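You operate a simulated robot arm through the tools that you are given. There is no shell and no other tool.

You run a simulated robot arm. Do the job below in one go: nothing can be reset, and whatever is moved stays where it is left.

TASK
Ring test the cream tray's two cores and seat the sound one by the blue lever.
Fine: ringed core first; one of the two is cracked and stays in the tray or the test cradle. Set down upright: small ringed core.

It is judged by the outcome, as a careful person would: the job done as asked, and still so three seconds after it is handed in. It fails if anything else is knocked over, pushed out of place, dropped, spilled or broken.

THE ROBOT
A 6-joint arm with a two-finger gripper, fixed in place. Base frame: the origin is on the floor under the middle of its stand, x ahead of it, y to its left, z up; the work surface is at about z = 850. Units: mm, degrees, N and s.
It reaches about 1572 mm from its shoulder. Its first joint turns from -166.0 to 166.0 degrees. Payload 2.45 kg.
The tool frame sits at the grasp point between the pads (the TCP): z along the fingers, y along the line on which they close. The tips reach 20 mm beyond it. The gripper opens to 140 mm; its body begins 168 mm behind the TCP.
Orientation is told as [roll, pitch, yaw] about the base's x, y, z axes, in that order, counted from this pose: with the fingers straight down and closing along the base's y, the tool's x points along the base's -x, its y along +y and its z along -z.

THE INTERFACE
- The arm moves only by the tool apply_moves. Its arguments are lists of equal length, an entry for each row: "dr": the turn, a rotation vector about the base's x, y, z in units of 4 degrees (1.0 is 4 degrees), a list of three; "linear": the shift along the base's x, y, z in units of 40 mm (1.0 is 40 mm), a list of three; "claw": the gripper command, from -1 (fully open) to 1 (shut), values between in proportion. In form: {"dr": [[rx, ry, rz], ...], "linear": [[tx, ty, tz], ...], "claw": [claw, ...]}. A call has 1 to 20 rows; each row shifts and turns the commanded pose from where the row before left it. A call with a number of a shift or a turn outside -1 to 1 is refused whole. A row lasts 0.2 s, in which the tool goes at most 50 mm and 8.6 degrees; a call with a longer step from one row to the next is refused whole, and so is a gripper value outside its range. Where a pose cannot be reached the arm comes as near as it can. A force on the tool above 40 N (or 10 N above the force at the start of the call, whichever is more), or a blocked arm, ends the call early, and 0.2 s more pass. Each finger travels about 45 mm/s and halts on what it meets, pressing with about 23 N; the grip force reading is that of the motor and also rises with nothing between the fingers. The clock runs only during rows and for 0.2 s after the last one: add rows that do not move to give the fingers time. The reply holds the time, the measured pose of the TCP, the force on the tool along the base axes, the opening and the grip force, in the units named above and with some noise, with the torque about the TCP (base axes, N m) and any sound that the robot's microphone picked up, and new pictures: "show" is both (left out), scene, wrist or none.
- Cameras (640 x 400 px; columns grow to the right, rows downward): "scene" is fixed at [219.5, -499.1, 1589.8]; the picture's right is [-0.04, -1.00, 0.00], its down [-0.74, 0.03, -0.67] and it looks along [0.67, -0.03, -0.74] (base axes); focal length 214 px, centre (320, 200). "wrist" rides on the gripper at [78, 11, -209] in the tool frame; the picture's right is [-0.14, 0.99, 0.00], its down [-0.92, -0.13, -0.37] and it looks along [-0.37, -0.05, 0.93] (tool axes); focal length 280 px, centre (320, 200).
- measure_at(camera, pixels): for up to 12 pixels [column, row] of the newest picture of that camera ("zoom" is the newest enlarged one), the place [x, y, z] in the base frame of the surface seen there, good to about 2 mm. The clock stands still meanwhile.
- enlarge(camera, box): a new picture of the part [left, top, right, bottom] of that camera's present view, enlarged. The clock stands still meanwhile.
- close_job(): hands the job in; it is judged then, once.

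Leave the gripper open and the arm clear of the work at the hand-in unless told otherwise.

The tools are called after "Request:" by a JSON object that holds its "fn" and its "kwargs". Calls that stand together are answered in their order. apply_moves: Moves the arm, as the interface text tells. Its arguments: {"type":"object","properties":{"dr":{"type":"array"},"linear":{"type":"array"},"claw":{"type":"array"},"show":{"type":"string","enum":["both","scene","wrist","none"]}},"required":["dr","linear","claw"]} The other tools are called the same way: measure_at (camera, pixels) gives the place of the surface under pixels of a picture; enlarge (camera, box) takes an enlarged picture of a part of a camera's view; close_job () hands the job in.

At the start:

```text
t: 0.0
tcp_pos: [758.5, 306.7, 1205.0]
tool_rot: [0.0, 0.0, 0.0]
ft_force: [0.7, -0.4, 0.1]
moment: [0.01, 0.0, -0.02]
width: 140.3
finger_force: 0.1
```

scene: 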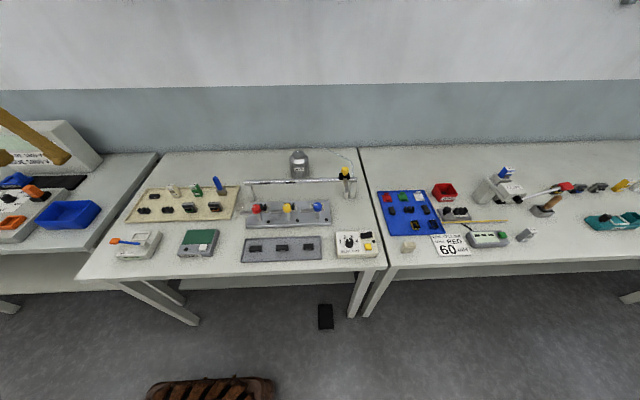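
wrist: 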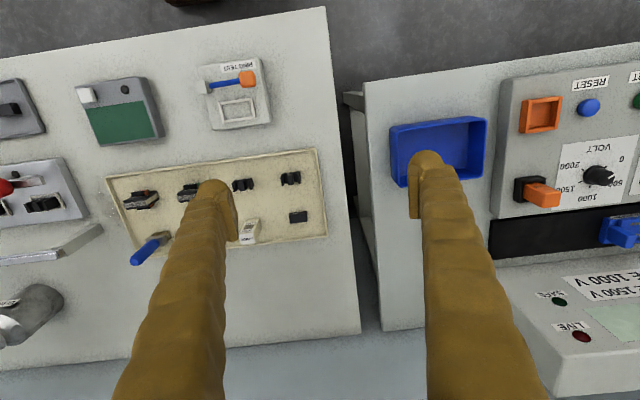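

I'll start by looking closely at the left and middle tables, where the cream tray, the levers and the ring test device seem to be.

Request:
{"fn": "enlarge", "kwargs": {"camera": "scene", "box": [100, 160, 260, 260]}}

Request:
{"fn": "enlarge", "kwargs": {"camera": "scene", "box": [230, 140, 390, 270]}}

Request:
{"fn": "enlarge", "kwargs": {"camera": "wrist", "box": [60, 40, 360, 280]}}

Request:
{"fn": "enlarge", "kwargs": {"camera": "scene", "box": [370, 160, 530, 260]}}

```text
4.00 times, centred on (180, 210) of scene
```

zoom: 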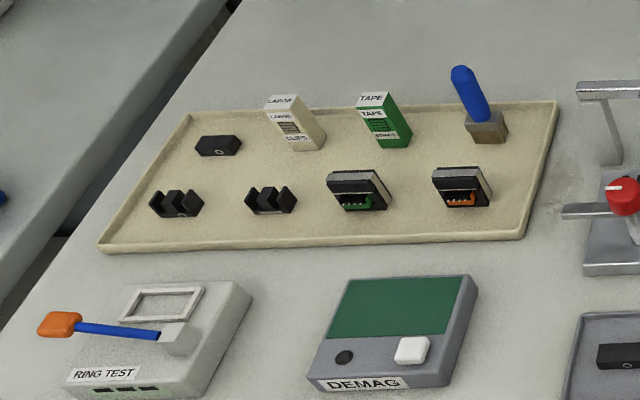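

```text
3.08 times, centred on (310, 205) of scene
```

zoom: 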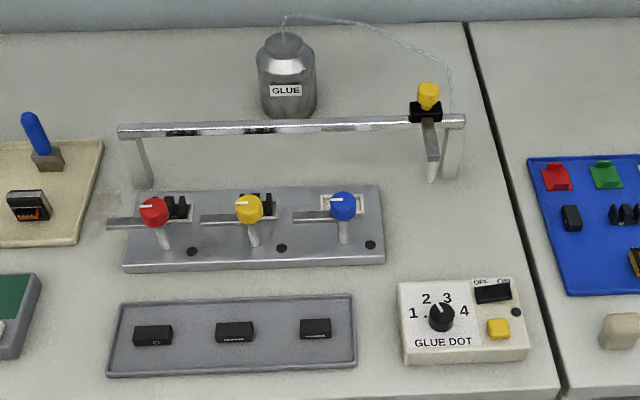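

```text
1.67 times, centred on (210, 160) of wrist
```

zoom: 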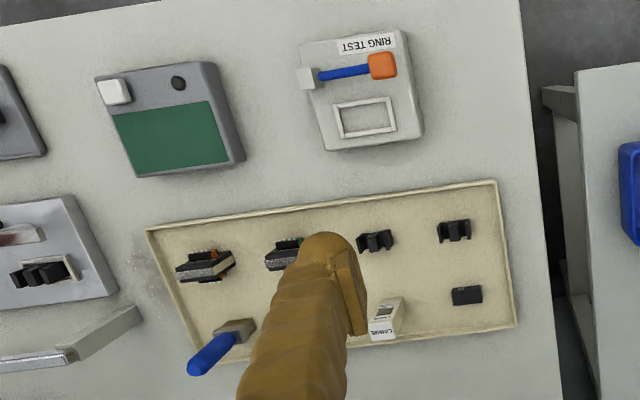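

```text
4.00 times, centred on (450, 210) of scene
```

zoom: 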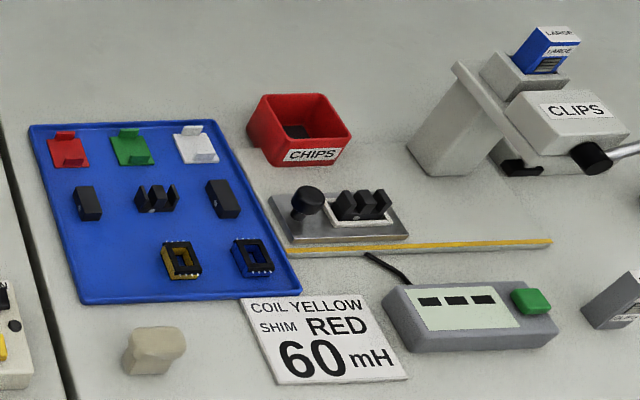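

Next I'll look at the finer details: the marks on the cores, the ring tester and the blue lever's nest.

Request:
{"fn": "enlarge", "kwargs": {"camera": "scene", "box": [130, 180, 190, 220]}}

Request:
{"fn": "enlarge", "kwargs": {"camera": "scene", "box": [105, 222, 170, 264]}}

Request:
{"fn": "enlarge", "kwargs": {"camera": "scene", "box": [250, 185, 340, 235]}}

Request:
{"fn": "enlarge", "kwargs": {"camera": "wrist", "box": [200, 50, 280, 135]}}

Request:
{"fn": "enlarge", "kwargs": {"camera": "wrist", "box": [220, 150, 330, 250]}}

Request:
{"fn": "enlarge", "kwargs": {"camera": "scene", "box": [250, 230, 340, 265]}}

```text
10.00 times, centred on (160, 200) of scene
```

zoom: 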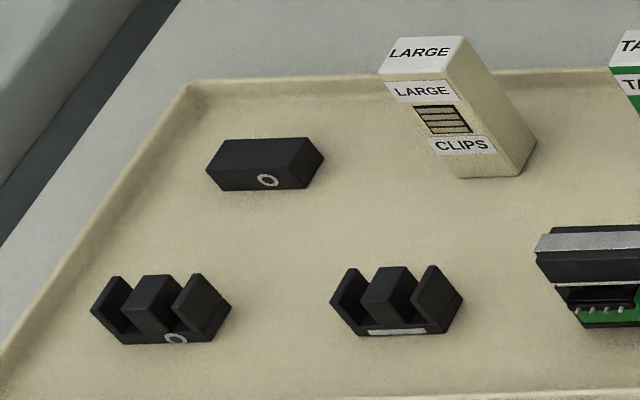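

```text
9.52 times, centred on (138, 243) of scene
```

zoom: 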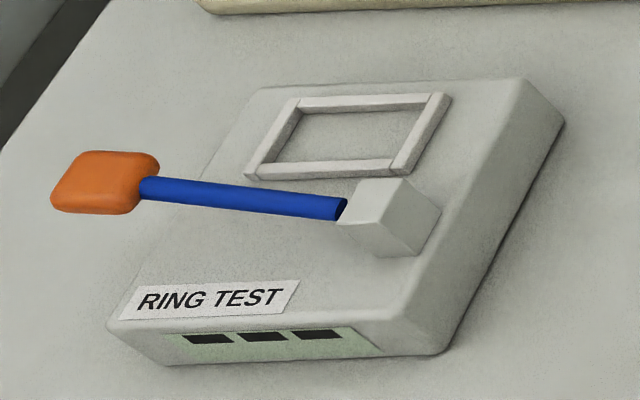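

```text
7.11 times, centred on (295, 210) of scene
```

zoom: 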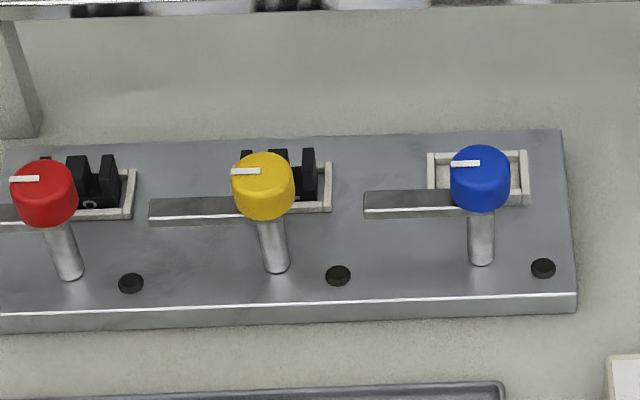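

```text
4.71 times, centred on (240, 92) of wrist
```

zoom: 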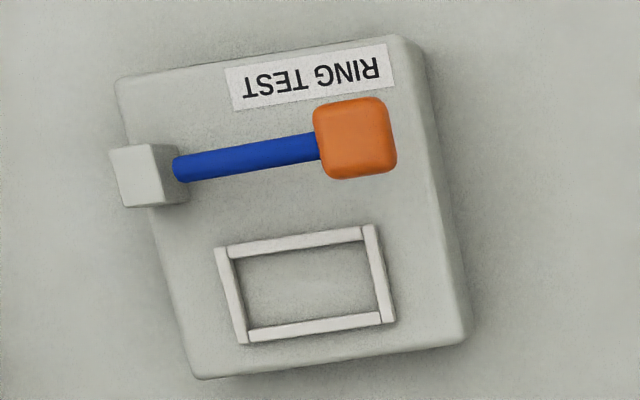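

```text
4.00 times, centred on (275, 200) of wrist
```

zoom: 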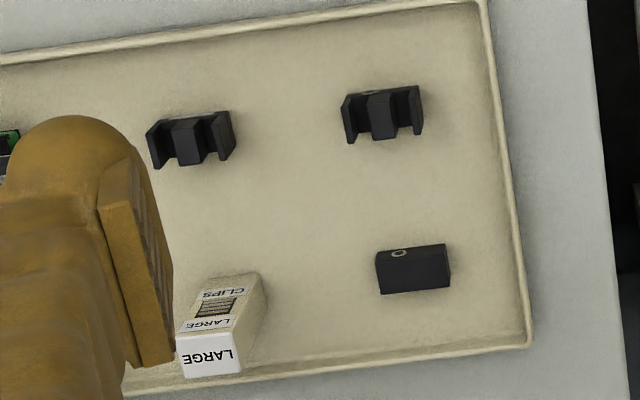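

```text
7.11 times, centred on (295, 248) of scene
```

zoom: 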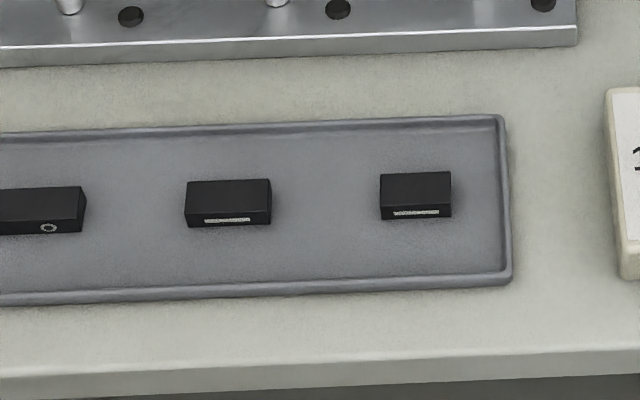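

I can see two E-cores in the cream tray: the ringed one on the left near scene (152,212) and the bar-marked one near (173,211). The blue lever's nest is empty. Now I'll measure the important points.

Request:
{"fn": "enlarge", "kwargs": {"camera": "scene", "box": [130, 180, 190, 220]}}

Request:
{"fn": "measure_at", "kwargs": {"camera": "zoom", "pixels": [[115, 283], [155, 285], [195, 283], [100, 312], [120, 340], [208, 340], [228, 308], [350, 275], [392, 275], [434, 270], [360, 330], [445, 330]]}}

Request:
{"fn": "enlarge", "kwargs": {"camera": "scene", "box": [105, 222, 170, 264]}}

Request:
{"fn": "measure_at", "kwargs": {"camera": "zoom", "pixels": [[105, 165], [95, 205], [150, 188], [240, 200], [330, 210], [385, 195], [275, 140], [370, 103], [420, 130], [325, 165], [350, 135], [200, 250]]}}

Request:
{"fn": "measure_at", "kwargs": {"camera": "wrist", "pixels": [[223, 92], [232, 85], [247, 79], [240, 110], [225, 110], [260, 108], [215, 70], [265, 120], [228, 120], [252, 104], [241, 102], [239, 118]]}}

```text
10.00 times, centred on (160, 200) of scene
```

zoom: 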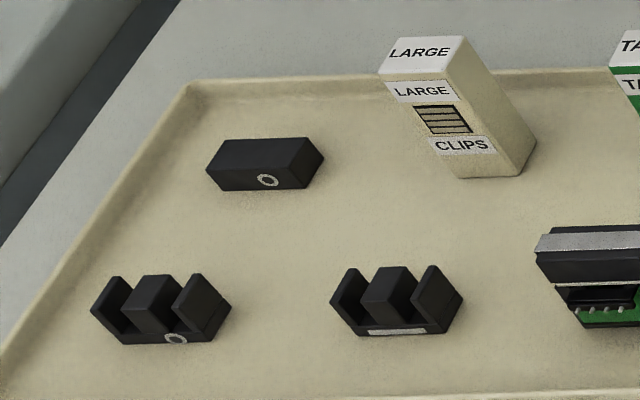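

```text
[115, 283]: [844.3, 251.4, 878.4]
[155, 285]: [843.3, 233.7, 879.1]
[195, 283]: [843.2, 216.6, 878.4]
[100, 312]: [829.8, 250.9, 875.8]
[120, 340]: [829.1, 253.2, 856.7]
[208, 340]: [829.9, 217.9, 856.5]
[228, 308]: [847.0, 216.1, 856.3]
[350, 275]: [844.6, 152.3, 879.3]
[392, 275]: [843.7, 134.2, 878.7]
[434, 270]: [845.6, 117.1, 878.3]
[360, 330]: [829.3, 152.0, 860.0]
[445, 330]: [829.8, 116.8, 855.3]
```

```text
9.52 times, centred on (138, 243) of scene
```

zoom: 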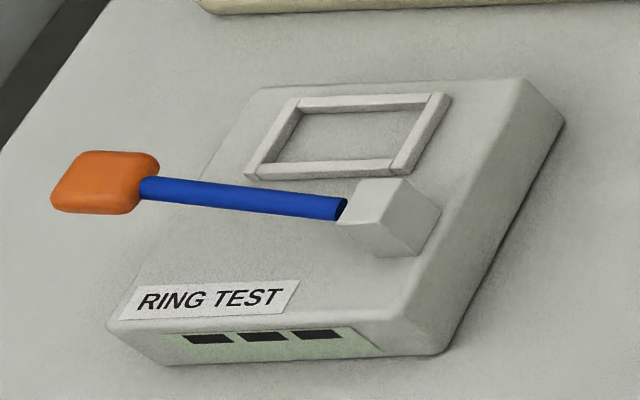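

```text
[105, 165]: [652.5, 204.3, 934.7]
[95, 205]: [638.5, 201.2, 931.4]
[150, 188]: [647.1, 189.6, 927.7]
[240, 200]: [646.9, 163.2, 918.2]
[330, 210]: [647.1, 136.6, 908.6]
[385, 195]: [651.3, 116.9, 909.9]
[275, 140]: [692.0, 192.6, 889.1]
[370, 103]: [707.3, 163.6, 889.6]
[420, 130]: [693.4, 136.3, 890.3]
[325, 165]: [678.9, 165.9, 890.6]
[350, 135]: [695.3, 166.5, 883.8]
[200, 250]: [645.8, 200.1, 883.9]
```

```text
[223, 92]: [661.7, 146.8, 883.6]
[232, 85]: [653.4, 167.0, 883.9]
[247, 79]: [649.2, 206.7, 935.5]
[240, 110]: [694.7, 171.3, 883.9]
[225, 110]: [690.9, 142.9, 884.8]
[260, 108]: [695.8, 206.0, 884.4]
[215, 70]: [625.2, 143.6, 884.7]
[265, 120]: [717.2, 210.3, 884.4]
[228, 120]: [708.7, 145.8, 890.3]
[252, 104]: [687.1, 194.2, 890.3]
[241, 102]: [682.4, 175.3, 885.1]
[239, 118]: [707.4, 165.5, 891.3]
```

The tester has a sloping lever: the orange pad is at about z 932, rising from the block. That suggests a key to press. Next I'll measure the blue nest, the lever knob and the neighbouring seated cores.

Request:
{"fn": "enlarge", "kwargs": {"camera": "scene", "box": [290, 188, 340, 228]}}

Request:
{"fn": "measure_at", "kwargs": {"camera": "zoom", "pixels": [[300, 85], [300, 140], [430, 90], [425, 135], [365, 85], [360, 100], [360, 155], [370, 225], [250, 150], [165, 155], [200, 100], [450, 230]]}}

Request:
{"fn": "enlarge", "kwargs": {"camera": "scene", "box": [240, 188, 300, 228]}}

```text
10.00 times, centred on (315, 208) of scene
```

zoom: 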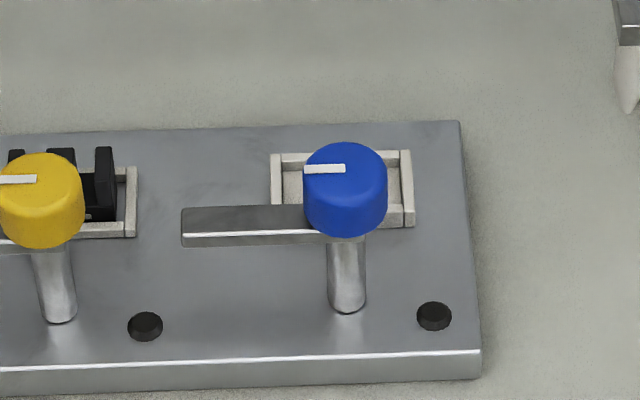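

```text
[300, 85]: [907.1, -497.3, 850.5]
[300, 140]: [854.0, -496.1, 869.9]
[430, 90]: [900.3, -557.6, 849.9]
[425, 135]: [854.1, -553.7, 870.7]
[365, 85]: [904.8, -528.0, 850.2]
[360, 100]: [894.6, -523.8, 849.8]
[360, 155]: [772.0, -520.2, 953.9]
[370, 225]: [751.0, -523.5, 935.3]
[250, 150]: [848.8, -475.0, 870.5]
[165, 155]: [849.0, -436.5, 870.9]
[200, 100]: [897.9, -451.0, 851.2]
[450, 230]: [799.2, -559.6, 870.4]
```

```text
10.00 times, centred on (270, 208) of scene
```

zoom: 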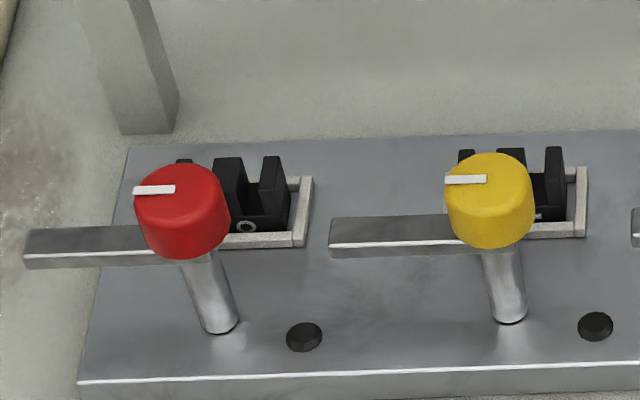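

Request:
{"fn": "enlarge", "kwargs": {"camera": "scene", "box": [305, 190, 337, 212]}}

Request:
{"fn": "measure_at", "kwargs": {"camera": "zoom", "pixels": [[130, 120], [160, 100], [200, 93], [370, 90], [400, 95], [415, 130], [425, 235], [405, 200], [385, 250], [370, 130], [150, 200], [60, 220]]}}

Request:
{"fn": "enlarge", "kwargs": {"camera": "scene", "box": [290, 188, 340, 228]}}

Request:
{"fn": "measure_at", "kwargs": {"camera": "zoom", "pixels": [[185, 215], [185, 240], [250, 215], [300, 235], [345, 300], [345, 260], [305, 190], [385, 190], [345, 145], [343, 168], [145, 322], [433, 315]]}}

```text
16.00 times, centred on (321, 201) of scene
```

zoom: 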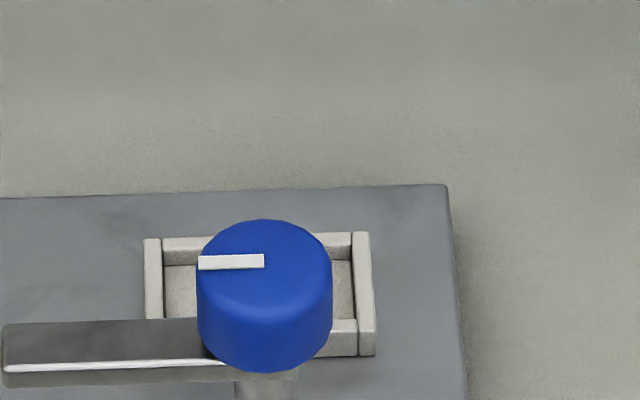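

```text
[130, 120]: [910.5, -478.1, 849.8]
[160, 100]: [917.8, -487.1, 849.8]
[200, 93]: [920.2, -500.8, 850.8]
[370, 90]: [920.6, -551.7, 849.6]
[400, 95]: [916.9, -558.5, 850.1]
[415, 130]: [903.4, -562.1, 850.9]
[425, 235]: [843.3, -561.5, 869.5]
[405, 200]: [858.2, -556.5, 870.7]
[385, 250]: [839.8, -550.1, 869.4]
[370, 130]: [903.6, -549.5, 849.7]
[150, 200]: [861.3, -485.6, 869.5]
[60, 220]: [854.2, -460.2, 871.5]
```

```text
10.00 times, centred on (315, 208) of scene
```

zoom: 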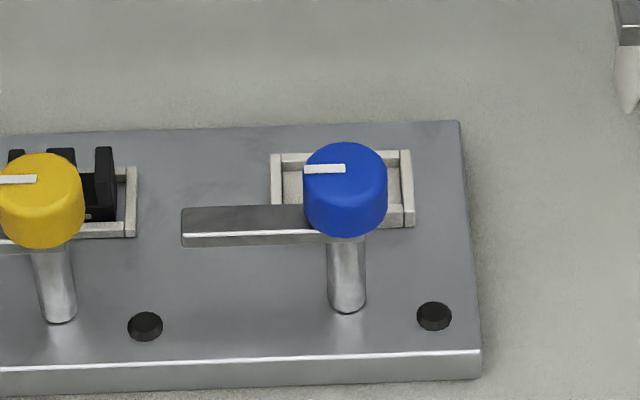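

```text
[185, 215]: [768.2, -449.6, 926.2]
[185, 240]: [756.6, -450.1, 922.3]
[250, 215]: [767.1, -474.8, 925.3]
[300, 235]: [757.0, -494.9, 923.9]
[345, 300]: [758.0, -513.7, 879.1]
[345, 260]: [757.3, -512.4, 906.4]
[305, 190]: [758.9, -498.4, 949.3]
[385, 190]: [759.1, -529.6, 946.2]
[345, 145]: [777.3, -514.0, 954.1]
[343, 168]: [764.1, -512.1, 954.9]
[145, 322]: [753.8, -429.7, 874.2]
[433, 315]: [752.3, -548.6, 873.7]
```

Request:
{"fn": "measure_at", "kwargs": {"camera": "zoom", "pixels": [[276, 158], [276, 195], [290, 158], [292, 185], [296, 170], [395, 155], [405, 155], [408, 215], [395, 213], [393, 190], [300, 158], [400, 222]]}}

Request:
{"fn": "enlarge", "kwargs": {"camera": "scene", "box": [240, 188, 300, 228]}}

Request:
{"fn": "measure_at", "kwargs": {"camera": "zoom", "pixels": [[227, 160], [272, 160], [284, 215], [235, 210], [300, 180], [305, 235], [260, 240], [290, 182], [510, 152], [553, 150], [582, 170], [580, 230]]}}

```text
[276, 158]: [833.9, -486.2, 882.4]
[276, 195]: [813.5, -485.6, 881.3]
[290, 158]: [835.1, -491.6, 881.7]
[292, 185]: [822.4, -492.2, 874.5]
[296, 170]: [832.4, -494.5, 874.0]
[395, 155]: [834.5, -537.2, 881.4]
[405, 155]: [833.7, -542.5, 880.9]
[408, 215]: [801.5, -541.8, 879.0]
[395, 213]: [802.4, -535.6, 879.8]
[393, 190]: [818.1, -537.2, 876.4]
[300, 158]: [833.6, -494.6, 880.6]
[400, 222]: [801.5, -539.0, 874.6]
```

```text
10.00 times, centred on (270, 208) of scene
```

zoom: 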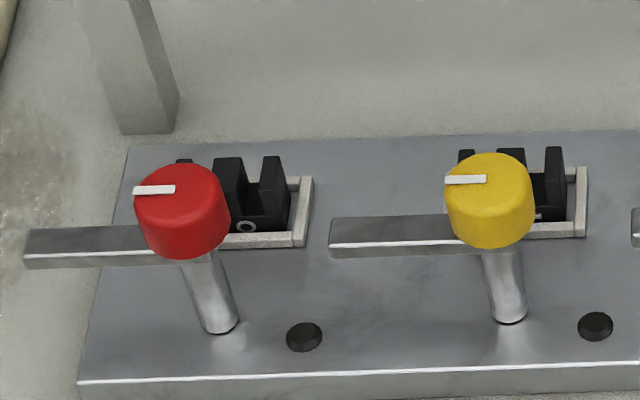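

```text
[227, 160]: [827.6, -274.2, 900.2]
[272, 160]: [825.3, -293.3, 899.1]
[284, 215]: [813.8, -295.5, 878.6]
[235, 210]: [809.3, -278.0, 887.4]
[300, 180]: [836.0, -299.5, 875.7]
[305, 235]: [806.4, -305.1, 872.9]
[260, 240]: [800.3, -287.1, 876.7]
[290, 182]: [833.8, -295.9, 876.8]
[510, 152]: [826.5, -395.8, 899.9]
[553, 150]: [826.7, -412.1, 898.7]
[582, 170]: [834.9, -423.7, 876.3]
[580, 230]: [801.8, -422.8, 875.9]
```

The blue nest is empty and in reach: rails at about x 801–836, y −486 to −543, z 881. The post and knob stand in front of it, at about (762, −513), with the top at z 955. I'll lower the arm a little over the tester and tray for a better wrist view.

Request:
{"fn": "apply_moves", "kwargs": {"dr": [[0, 0, 0], [0, 0, 0], [0, 0, 0], [0, 0, 0], [0, 0, 0], [0, 0, 0]], "linear": [[-0.428, -0.667, -0.9], [-0.428, -0.667, -0.9], [-0.428, -0.667, -0.9], [-0.428, -0.667, -0.9], [0, 0, 0], [0, 0, 0]], "claw": [-1, -1, -1, -1, -1, -1]}}

```text
t: 1.4
tcp_pos: [688.8, 196.2, 1060.0]
tool_rot: [0.0, 0.0, -0.1]
ft_force: [-0.1, -1.6, -1.0]
moment: [-0.02, 0.02, -0.01]
width: 140.0
finger_force: 0.1
```

scene: 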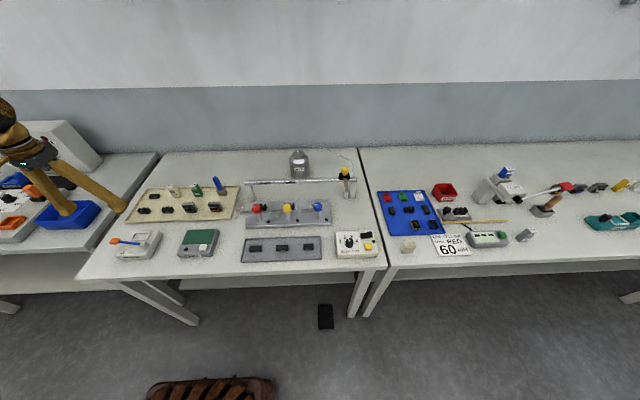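
wrist: 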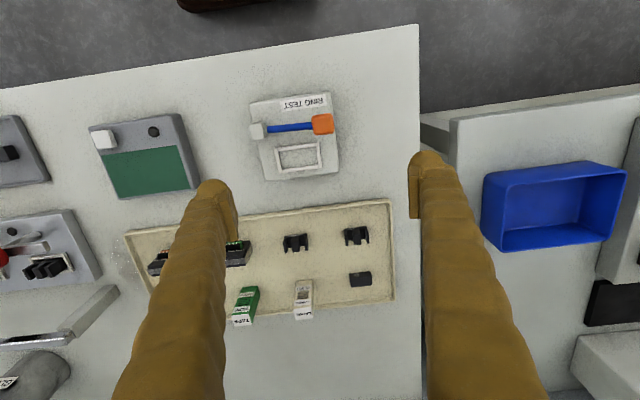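

Request:
{"fn": "enlarge", "kwargs": {"camera": "wrist", "box": [240, 85, 350, 190]}}

Request:
{"fn": "measure_at", "kwargs": {"camera": "zoom", "pixels": [[222, 380], [470, 350], [210, 395], [240, 515], [490, 490], [475, 345], [340, 375], [350, 495], [230, 445], [475, 420], [110, 265], [485, 230]]}}

Request:
{"fn": "enlarge", "kwargs": {"camera": "wrist", "box": [270, 210, 400, 320]}}

Request:
{"fn": "enlarge", "kwargs": {"camera": "scene", "box": [230, 140, 390, 270]}}

Request:
{"fn": "measure_at", "kwargs": {"camera": "scene", "pixels": [[250, 182], [300, 181], [340, 179], [345, 173], [352, 190], [258, 208], [285, 208], [317, 205], [247, 200], [137, 209], [186, 249], [210, 232]]}}

```text
3.81 times, centred on (295, 138) of wrist
```

zoom: 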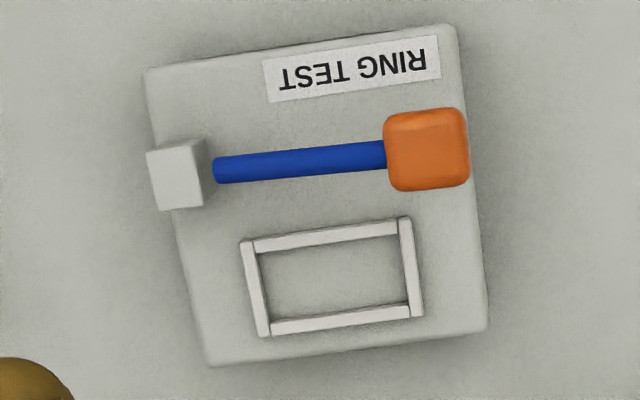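

```text
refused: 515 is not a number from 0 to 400
```

```text
3.64 times, centred on (335, 265) of wrist
```

zoom: 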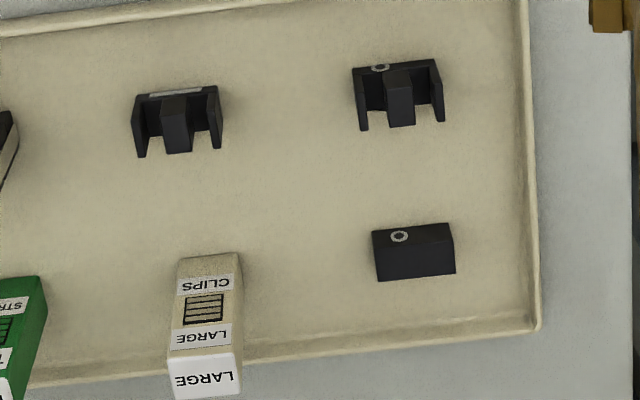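

```text
3.08 times, centred on (310, 205) of scene
```

zoom: 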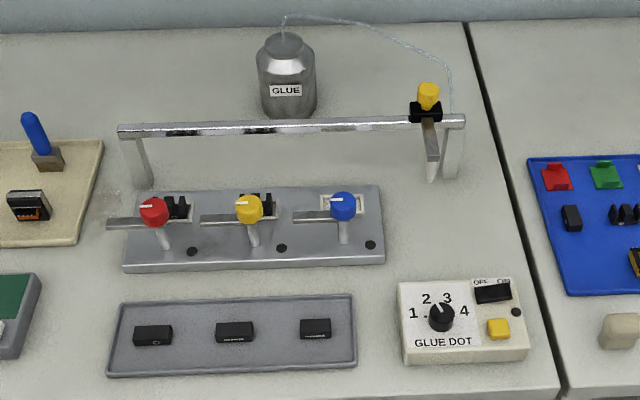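

```text
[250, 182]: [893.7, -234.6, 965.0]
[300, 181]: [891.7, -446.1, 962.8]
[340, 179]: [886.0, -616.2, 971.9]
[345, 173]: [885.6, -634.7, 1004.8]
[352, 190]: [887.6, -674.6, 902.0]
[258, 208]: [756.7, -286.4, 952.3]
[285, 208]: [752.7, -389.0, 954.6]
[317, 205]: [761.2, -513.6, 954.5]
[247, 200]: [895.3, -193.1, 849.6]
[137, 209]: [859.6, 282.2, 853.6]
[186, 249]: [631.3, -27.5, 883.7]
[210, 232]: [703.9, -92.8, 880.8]
```

Request:
{"fn": "enlarge", "kwargs": {"camera": "wrist", "box": [240, 85, 350, 190]}}

Request:
{"fn": "measure_at", "kwargs": {"camera": "zoom", "pixels": [[247, 250], [263, 330], [404, 222], [417, 310], [325, 238], [340, 322], [256, 290], [411, 265], [330, 280], [180, 175], [425, 150], [300, 163]]}}

Request:
{"fn": "measure_at", "kwargs": {"camera": "zoom", "pixels": [[400, 120], [455, 125], [400, 180], [455, 180], [425, 125], [425, 178], [150, 155], [195, 145], [165, 205], [200, 200], [220, 170], [375, 155]]}}

Request:
{"fn": "enlarge", "kwargs": {"camera": "wrist", "box": [270, 220, 390, 300]}}

Request:
{"fn": "measure_at", "kwargs": {"camera": "zoom", "pixels": [[394, 65], [474, 60], [395, 80], [478, 90], [435, 82], [398, 110], [484, 105], [100, 100], [180, 90], [105, 135], [145, 115], [185, 128]]}}

```text
3.81 times, centred on (295, 138) of wrist
```

zoom: 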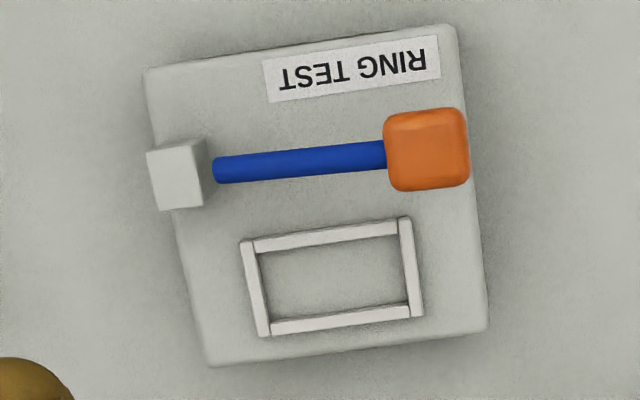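

```text
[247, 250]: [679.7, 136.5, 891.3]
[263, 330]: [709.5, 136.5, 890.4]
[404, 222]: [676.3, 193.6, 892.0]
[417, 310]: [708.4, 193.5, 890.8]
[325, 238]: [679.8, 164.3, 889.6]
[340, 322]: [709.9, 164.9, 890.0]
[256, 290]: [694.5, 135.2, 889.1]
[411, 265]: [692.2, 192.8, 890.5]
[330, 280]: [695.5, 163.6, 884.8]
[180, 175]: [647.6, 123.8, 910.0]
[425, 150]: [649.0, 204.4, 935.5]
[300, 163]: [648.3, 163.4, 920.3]
```

```text
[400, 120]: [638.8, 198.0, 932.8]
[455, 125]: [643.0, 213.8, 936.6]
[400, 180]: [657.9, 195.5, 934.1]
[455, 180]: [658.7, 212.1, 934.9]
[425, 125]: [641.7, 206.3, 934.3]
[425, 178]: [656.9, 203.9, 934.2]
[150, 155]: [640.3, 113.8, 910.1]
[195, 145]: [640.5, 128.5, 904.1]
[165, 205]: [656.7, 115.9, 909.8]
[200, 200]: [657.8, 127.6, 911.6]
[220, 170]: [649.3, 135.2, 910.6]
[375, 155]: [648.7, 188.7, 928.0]
```

```text
5.00 times, centred on (330, 260) of wrist
```

zoom: 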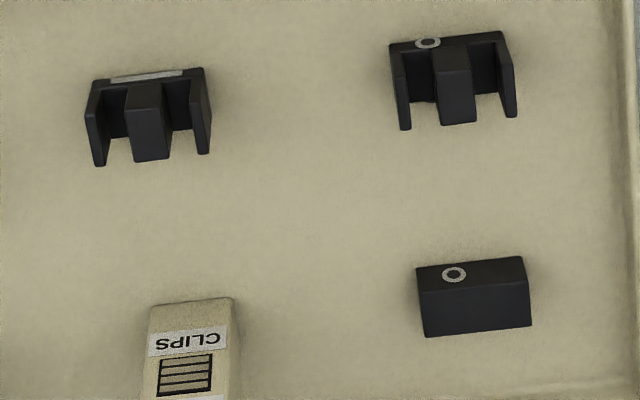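

```text
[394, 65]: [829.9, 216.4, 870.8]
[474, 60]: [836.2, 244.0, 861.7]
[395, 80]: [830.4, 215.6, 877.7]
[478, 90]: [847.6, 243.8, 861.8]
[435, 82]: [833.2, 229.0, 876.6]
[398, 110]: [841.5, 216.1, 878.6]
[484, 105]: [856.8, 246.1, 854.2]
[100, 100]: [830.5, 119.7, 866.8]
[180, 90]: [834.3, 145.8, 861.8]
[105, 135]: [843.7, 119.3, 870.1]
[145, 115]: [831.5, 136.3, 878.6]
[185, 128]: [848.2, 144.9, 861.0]
```

Request:
{"fn": "enlarge", "kwargs": {"camera": "scene", "box": [0, 90, 140, 240]}}

Request:
{"fn": "measure_at", "kwargs": {"camera": "scene", "pixels": [[118, 200], [122, 207], [125, 212], [115, 209], [68, 205], [72, 211], [60, 200], [90, 180], [85, 187]]}}

Request:
{"fn": "measure_at", "kwargs": {"camera": "wrist", "pixels": [[205, 185], [215, 182], [230, 190], [228, 215], [232, 235], [212, 200], [200, 205], [415, 155], [412, 180], [415, 215], [430, 152], [445, 160]]}}

```text
2.67 times, centred on (70, 165) of scene
```

zoom: 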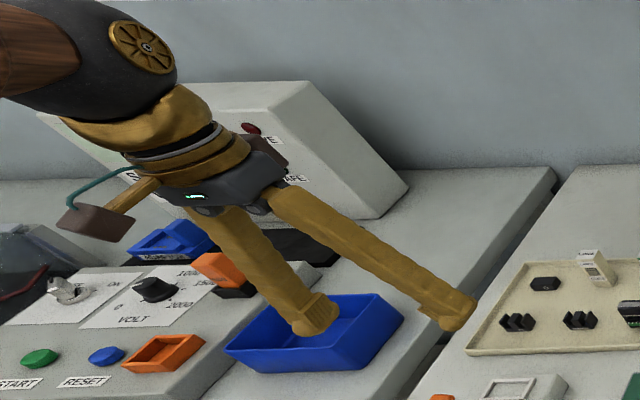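

```text
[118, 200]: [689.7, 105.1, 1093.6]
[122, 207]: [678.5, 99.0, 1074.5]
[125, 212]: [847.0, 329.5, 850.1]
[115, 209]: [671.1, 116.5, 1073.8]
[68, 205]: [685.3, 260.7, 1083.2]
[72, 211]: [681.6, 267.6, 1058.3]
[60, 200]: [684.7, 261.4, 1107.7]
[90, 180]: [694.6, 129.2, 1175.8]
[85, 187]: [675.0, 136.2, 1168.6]
```

```text
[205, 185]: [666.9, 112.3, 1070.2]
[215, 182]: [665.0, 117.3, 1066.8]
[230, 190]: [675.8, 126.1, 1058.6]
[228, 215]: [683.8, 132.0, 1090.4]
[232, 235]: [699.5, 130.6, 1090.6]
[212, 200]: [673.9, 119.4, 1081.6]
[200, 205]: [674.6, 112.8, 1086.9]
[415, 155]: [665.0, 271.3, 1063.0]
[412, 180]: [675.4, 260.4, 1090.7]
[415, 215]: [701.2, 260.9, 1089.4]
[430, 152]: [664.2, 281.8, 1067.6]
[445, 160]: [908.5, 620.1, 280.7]
```

Request:
{"fn": "enlarge", "kwargs": {"camera": "wrist", "box": [170, 160, 270, 260]}}

Request:
{"fn": "measure_at", "kwargs": {"camera": "zoom", "pixels": [[260, 130], [250, 170], [255, 220], [265, 280], [268, 310], [220, 90], [180, 80], [150, 100], [245, 110], [230, 200], [240, 250], [262, 200]]}}

Request:
{"fn": "measure_at", "kwargs": {"camera": "scene", "pixels": [[126, 222], [128, 220], [140, 220], [160, 219], [180, 218], [200, 217], [229, 217], [145, 190], [132, 208], [136, 208], [139, 200], [185, 200]]}}

```text
4.00 times, centred on (220, 210) of wrist
```

zoom: 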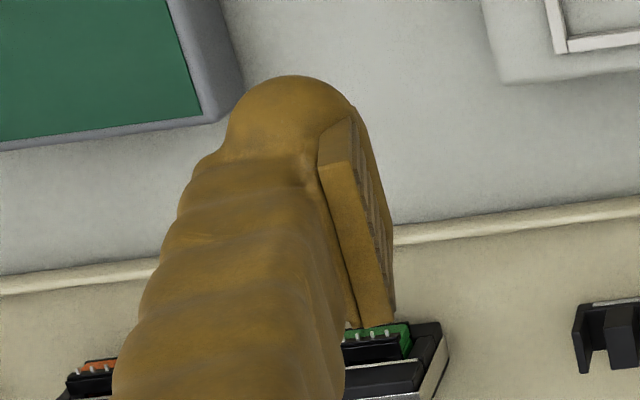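

```text
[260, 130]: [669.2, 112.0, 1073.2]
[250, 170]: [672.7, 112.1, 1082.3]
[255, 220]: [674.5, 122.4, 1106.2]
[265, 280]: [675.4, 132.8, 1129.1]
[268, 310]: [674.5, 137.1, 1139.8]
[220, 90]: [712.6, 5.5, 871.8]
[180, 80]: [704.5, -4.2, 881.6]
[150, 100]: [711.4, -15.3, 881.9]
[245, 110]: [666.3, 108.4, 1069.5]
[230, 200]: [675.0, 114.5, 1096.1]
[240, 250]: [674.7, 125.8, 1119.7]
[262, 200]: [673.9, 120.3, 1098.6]
```

```text
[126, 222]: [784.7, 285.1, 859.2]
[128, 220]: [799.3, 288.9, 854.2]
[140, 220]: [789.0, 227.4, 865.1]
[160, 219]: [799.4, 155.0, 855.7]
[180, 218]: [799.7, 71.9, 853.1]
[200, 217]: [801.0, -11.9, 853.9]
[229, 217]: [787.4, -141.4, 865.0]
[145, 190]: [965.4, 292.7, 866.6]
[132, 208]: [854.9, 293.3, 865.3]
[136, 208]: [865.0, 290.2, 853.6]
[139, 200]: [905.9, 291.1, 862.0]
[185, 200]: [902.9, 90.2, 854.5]
```

The core's front face is at x ≈ 829.5, y spans about 215–253 and its top is at z ≈ 879. The tray rim is at z ≈ 866. I'll move above the ringed core with the fingers part closed to about 60 mm and look again.

Request:
{"fn": "apply_moves", "kwargs": {"dr": [[0, 0, 0], [0, 0, 0], [0, 0, 0], [0, 0, 0], [0, 0, 0], [0, 0, 0], [0, 0, 0]], "linear": [[0.75, 0.19, -0.4], [0.75, 0.19, -0.4], [0.75, 0.19, -0.4], [0.75, 0.19, -0.4], [0.75, 0.19, -0.4], [0, 0, 0], [0, 0, 0]], "claw": [0.143, 0.143, 0.143, 0.143, 0.143, 0.143, 0.143]}}

```text
t: 3.0
tcp_pos: [840.0, 235.5, 980.1]
tool_rot: [0.0, 0.0, 0.0]
ft_force: [-0.5, 0.2, 0.6]
moment: [0.01, 0.0, -0.02]
width: 59.9
finger_force: 0.1
```

scene: 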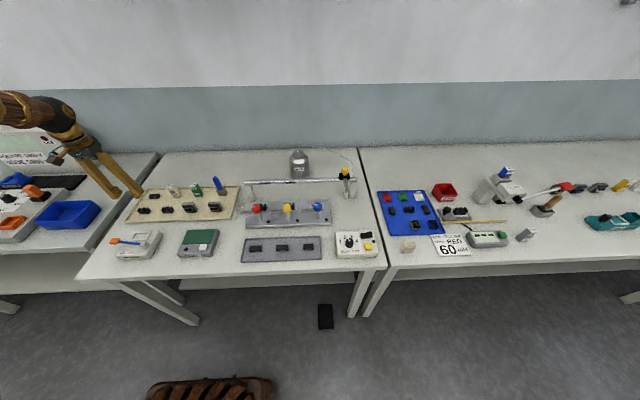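
wrist: 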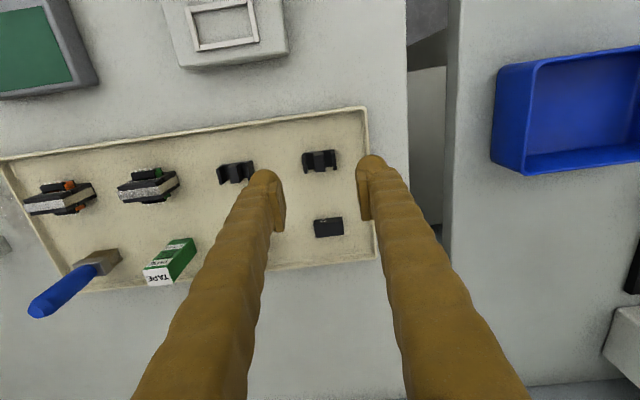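

Request:
{"fn": "enlarge", "kwargs": {"camera": "wrist", "box": [290, 140, 350, 180]}}

Request:
{"fn": "measure_at", "kwargs": {"camera": "zoom", "pixels": [[135, 155], [150, 270], [240, 140], [265, 290], [455, 120], [470, 260], [145, 300], [490, 280], [480, 180], [285, 110], [470, 90], [130, 130]]}}

```text
10.00 times, centred on (320, 160) of wrist
```

zoom: 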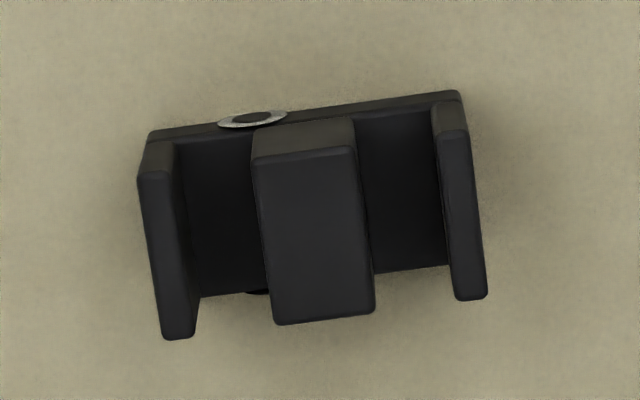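

```text
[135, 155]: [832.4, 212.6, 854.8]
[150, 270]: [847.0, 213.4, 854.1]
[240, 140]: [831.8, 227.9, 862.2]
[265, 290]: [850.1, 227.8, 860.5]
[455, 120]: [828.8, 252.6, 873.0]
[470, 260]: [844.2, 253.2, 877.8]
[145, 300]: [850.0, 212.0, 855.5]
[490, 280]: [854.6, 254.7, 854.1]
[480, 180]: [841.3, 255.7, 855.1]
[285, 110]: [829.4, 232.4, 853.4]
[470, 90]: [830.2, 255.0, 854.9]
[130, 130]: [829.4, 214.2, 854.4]
```

Request:
{"fn": "measure_at", "kwargs": {"camera": "zoom", "pixels": [[155, 185], [178, 330], [145, 185], [168, 325], [455, 145], [462, 145], [470, 290], [480, 290], [315, 165], [325, 310], [310, 240], [460, 215]]}}

```text
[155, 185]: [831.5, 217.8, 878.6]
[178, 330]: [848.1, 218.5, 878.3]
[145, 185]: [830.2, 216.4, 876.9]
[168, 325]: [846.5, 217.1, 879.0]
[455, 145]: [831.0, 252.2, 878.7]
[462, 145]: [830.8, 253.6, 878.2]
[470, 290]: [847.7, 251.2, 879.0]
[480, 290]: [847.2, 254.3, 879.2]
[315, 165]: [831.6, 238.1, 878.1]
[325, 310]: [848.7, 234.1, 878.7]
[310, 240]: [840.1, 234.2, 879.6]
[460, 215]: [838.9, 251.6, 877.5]
```

The ringed core is centred under the tool: x 830–849, y 216–254, top at 879. I'll go down to TCP z 887 so the tips stay just above the tray rim, then close.

Request:
{"fn": "apply_moves", "kwargs": {"dr": [[0, 0, 0], [0, 0, 0], [0, 0, 0], [0, 0, 0], [0, 0, 0], [0, 0, 0], [0, 0, 0], [0, 0, 0], [0, 0, 0]], "linear": [[0, 0, -0.8], [0, 0, -0.8], [0, 0, -0.4], [0, 0, -0.33], [0, 0, 0], [0, 0, 0], [0, 0, 0], [0, 0, 0], [0, 0, 0]], "claw": [0.143, 0.143, 0.143, 0.143, 0.143, 0.6, 0.6, 0.6, 0.6]}}

```text
t: 5.0
tcp_pos: [838.6, 238.2, 886.2]
tool_rot: [-0.1, 0.0, 0.0]
ft_force: [0.0, -0.2, 0.2]
moment: [0.02, -0.02, -0.02]
width: 36.5
finger_force: 23.4
```

scene: 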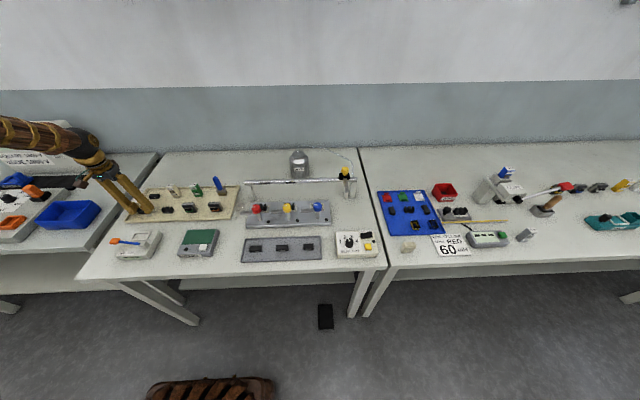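
wrist: 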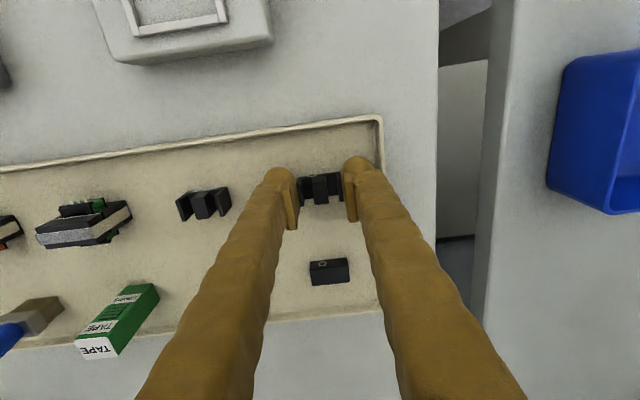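

The grip holds at width 36.5 mm and 23 N. I'll lift straight up and look at how the core sits in the fingers.

Request:
{"fn": "apply_moves", "kwargs": {"dr": [[0, 0, 0], [0, 0, 0], [0, 0, 0], [0, 0, 0], [0, 0, 0]], "linear": [[0, 0, 0.3], [0, 0, 0.7], [0, 0, 0.8], [0, 0, 0.7], [0, 0, 0]], "claw": [0.6, 0.6, 0.6, 0.6, 0.6]}}

Request:
{"fn": "enlarge", "kwargs": {"camera": "wrist", "box": [260, 140, 380, 240]}}

Request:
{"fn": "enlarge", "kwargs": {"camera": "scene", "box": [80, 160, 180, 230]}}

```text
t: 6.2
tcp_pos: [839.2, 236.2, 985.9]
tool_rot: [0.0, 0.1, 0.0]
ft_force: [-0.8, 0.6, 0.2]
moment: [0.01, -0.01, -0.02]
width: 27.9
finger_force: 0.1
```

scene: 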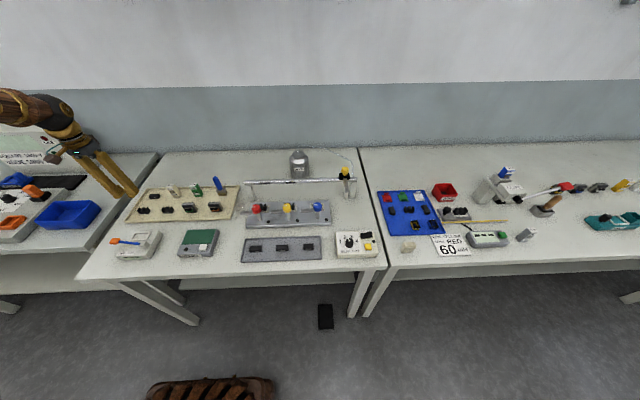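
wrist: 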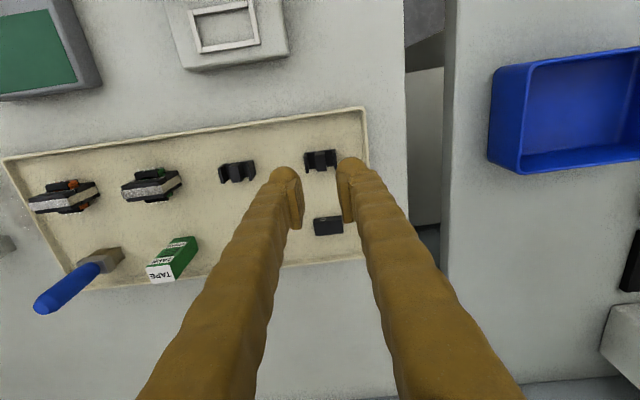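

```text
4.00 times, centred on (320, 190) of wrist
```

zoom: 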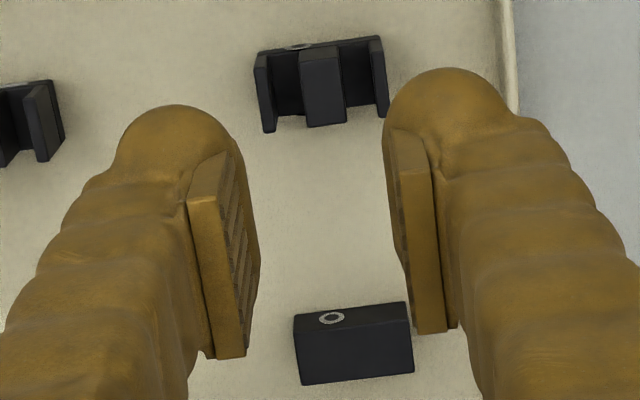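

```text
5.71 times, centred on (130, 195) of scene
```

zoom: 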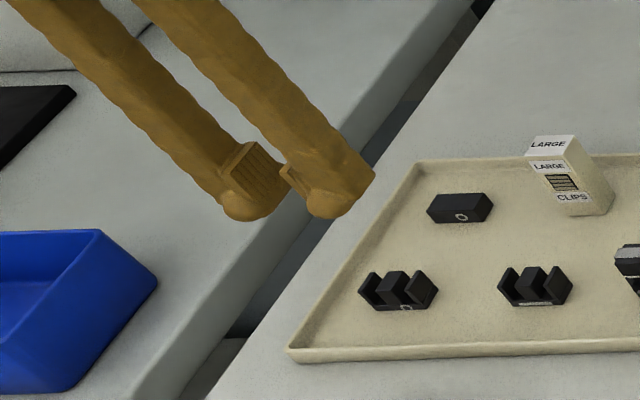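

The core slipped out and still stands upright in the tray; the fingers only pinched its upper edge. I'll check where the pads sit relative to the tips, and the core's place now.

Request:
{"fn": "enlarge", "kwargs": {"camera": "wrist", "box": [260, 140, 380, 240]}}

Request:
{"fn": "measure_at", "kwargs": {"camera": "zoom", "pixels": [[205, 175], [222, 160], [215, 200], [225, 340], [235, 345], [200, 200], [170, 120], [215, 130], [408, 155], [412, 180], [430, 325], [440, 90]]}}

Request:
{"fn": "enlarge", "kwargs": {"camera": "wrist", "box": [290, 140, 350, 180]}}

```text
4.00 times, centred on (320, 190) of wrist
```

zoom: 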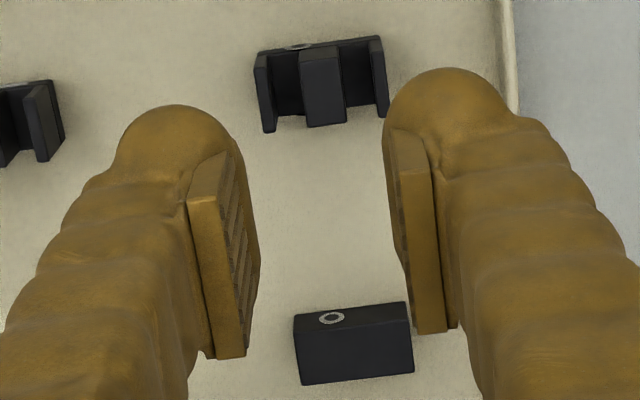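

```text
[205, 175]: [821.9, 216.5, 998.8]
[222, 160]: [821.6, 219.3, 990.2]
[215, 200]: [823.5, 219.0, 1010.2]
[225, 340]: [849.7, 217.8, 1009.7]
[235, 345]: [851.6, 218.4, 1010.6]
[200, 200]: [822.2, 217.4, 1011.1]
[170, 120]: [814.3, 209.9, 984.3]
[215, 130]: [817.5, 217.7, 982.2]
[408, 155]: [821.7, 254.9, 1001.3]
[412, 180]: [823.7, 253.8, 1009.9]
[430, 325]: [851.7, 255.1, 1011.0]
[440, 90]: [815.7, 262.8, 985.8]
```

```text
10.00 times, centred on (320, 160) of wrist
```

zoom: 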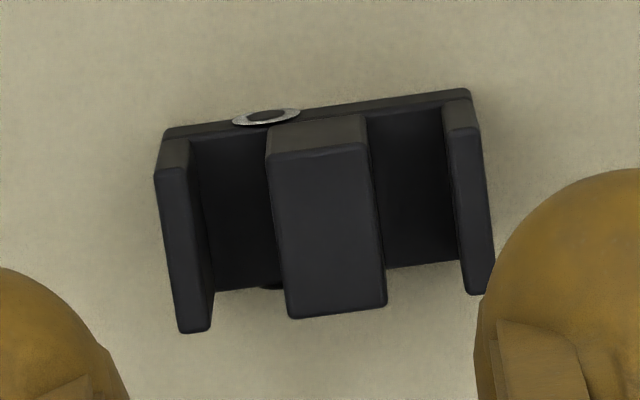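

The pads reach only down to about TCP level, and below that is a rounded nose. I'll measure the inner profile of the far finger to choose a better grip depth.

Request:
{"fn": "enlarge", "kwargs": {"camera": "scene", "box": [105, 170, 155, 205]}}

Request:
{"fn": "measure_at", "kwargs": {"camera": "zoom", "pixels": [[160, 170], [150, 190], [140, 210], [130, 225], [120, 240], [170, 150], [180, 130], [230, 200], [250, 240], [270, 260], [300, 250], [320, 230]]}}

```text
11.43 times, centred on (130, 188) of scene
```

zoom: 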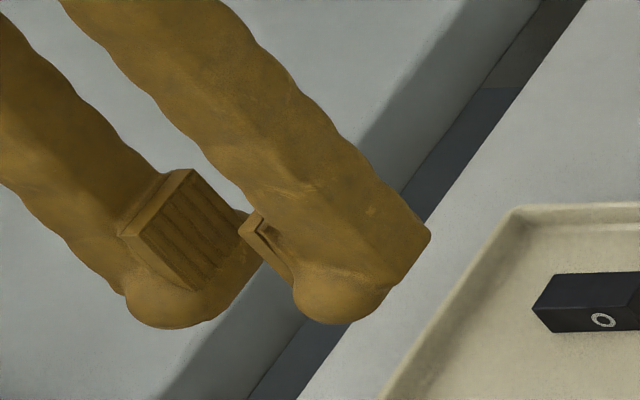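

```text
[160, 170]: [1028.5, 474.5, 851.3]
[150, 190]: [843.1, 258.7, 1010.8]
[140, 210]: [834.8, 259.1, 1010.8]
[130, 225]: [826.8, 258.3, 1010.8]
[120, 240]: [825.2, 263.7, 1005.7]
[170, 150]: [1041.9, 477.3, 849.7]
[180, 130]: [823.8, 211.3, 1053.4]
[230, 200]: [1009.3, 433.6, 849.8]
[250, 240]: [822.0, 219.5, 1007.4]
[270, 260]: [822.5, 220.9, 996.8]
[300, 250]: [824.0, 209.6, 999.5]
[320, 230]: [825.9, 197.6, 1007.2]
```

Request:
{"fn": "measure_at", "kwargs": {"camera": "zoom", "pixels": [[150, 240], [165, 260], [180, 280], [195, 288], [170, 220], [190, 240], [210, 260], [185, 300], [170, 310], [150, 300], [200, 300], [215, 290]]}}

Request:
{"fn": "measure_at", "kwargs": {"camera": "zoom", "pixels": [[180, 322], [160, 320], [195, 315], [215, 305], [230, 290], [245, 275], [330, 315], [310, 305], [350, 315], [300, 290], [290, 280], [280, 270]]}}

```text
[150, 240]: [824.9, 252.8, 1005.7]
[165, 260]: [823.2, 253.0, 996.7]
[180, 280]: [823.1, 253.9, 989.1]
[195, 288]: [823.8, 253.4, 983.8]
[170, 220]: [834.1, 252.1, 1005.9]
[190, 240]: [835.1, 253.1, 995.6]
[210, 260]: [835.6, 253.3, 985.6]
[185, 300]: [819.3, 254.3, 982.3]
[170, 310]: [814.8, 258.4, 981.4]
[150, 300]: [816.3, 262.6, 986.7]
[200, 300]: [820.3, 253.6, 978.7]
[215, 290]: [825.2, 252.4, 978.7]
```

```text
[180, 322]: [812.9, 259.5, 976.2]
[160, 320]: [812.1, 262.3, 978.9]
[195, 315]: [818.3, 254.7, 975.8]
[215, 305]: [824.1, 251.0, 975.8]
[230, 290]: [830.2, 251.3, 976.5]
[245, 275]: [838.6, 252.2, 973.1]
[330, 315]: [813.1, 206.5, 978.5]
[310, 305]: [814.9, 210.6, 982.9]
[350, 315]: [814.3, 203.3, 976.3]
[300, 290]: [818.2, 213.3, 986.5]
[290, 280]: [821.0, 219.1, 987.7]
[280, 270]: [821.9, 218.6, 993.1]
```

Request:
{"fn": "enlarge", "kwargs": {"camera": "wrist", "box": [290, 140, 350, 180]}}

Request:
{"fn": "measure_at", "kwargs": {"camera": "zoom", "pixels": [[165, 182], [195, 322], [172, 260], [455, 140], [468, 138], [478, 288], [330, 160], [340, 305], [335, 240], [465, 215], [200, 310], [485, 280]]}}

Request:
{"fn": "measure_at", "kwargs": {"camera": "wrist", "pixels": [[363, 130], [366, 150], [360, 140], [368, 140], [355, 125], [350, 140], [300, 180], [345, 178], [330, 190], [358, 150], [362, 150], [370, 150]]}}

```text
10.00 times, centred on (320, 160) of wrist
```

zoom: 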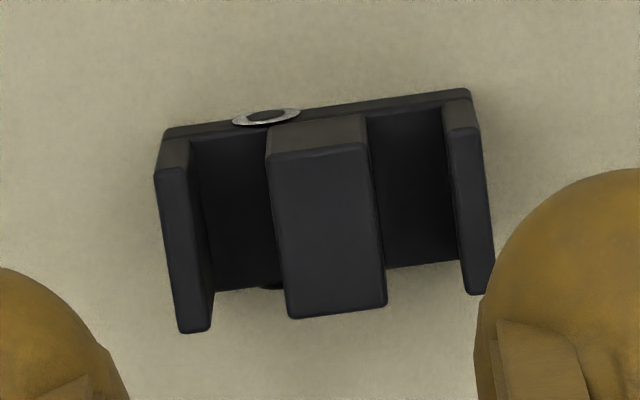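

```text
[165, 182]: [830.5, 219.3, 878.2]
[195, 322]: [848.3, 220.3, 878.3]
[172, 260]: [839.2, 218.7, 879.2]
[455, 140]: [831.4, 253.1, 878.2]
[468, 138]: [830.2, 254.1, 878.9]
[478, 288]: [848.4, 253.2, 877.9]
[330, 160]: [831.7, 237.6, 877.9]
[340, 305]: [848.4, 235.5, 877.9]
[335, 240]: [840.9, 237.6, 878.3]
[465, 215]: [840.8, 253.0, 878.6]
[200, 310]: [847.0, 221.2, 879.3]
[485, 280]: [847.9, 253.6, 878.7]
```

```text
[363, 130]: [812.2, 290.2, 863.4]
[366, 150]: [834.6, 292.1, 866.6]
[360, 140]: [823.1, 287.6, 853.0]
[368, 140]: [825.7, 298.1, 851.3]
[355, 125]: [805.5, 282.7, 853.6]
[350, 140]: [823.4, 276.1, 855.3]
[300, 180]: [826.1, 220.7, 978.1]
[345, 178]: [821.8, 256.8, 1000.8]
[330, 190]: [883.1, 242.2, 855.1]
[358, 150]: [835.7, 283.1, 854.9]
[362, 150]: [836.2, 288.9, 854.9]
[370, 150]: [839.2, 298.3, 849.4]
```

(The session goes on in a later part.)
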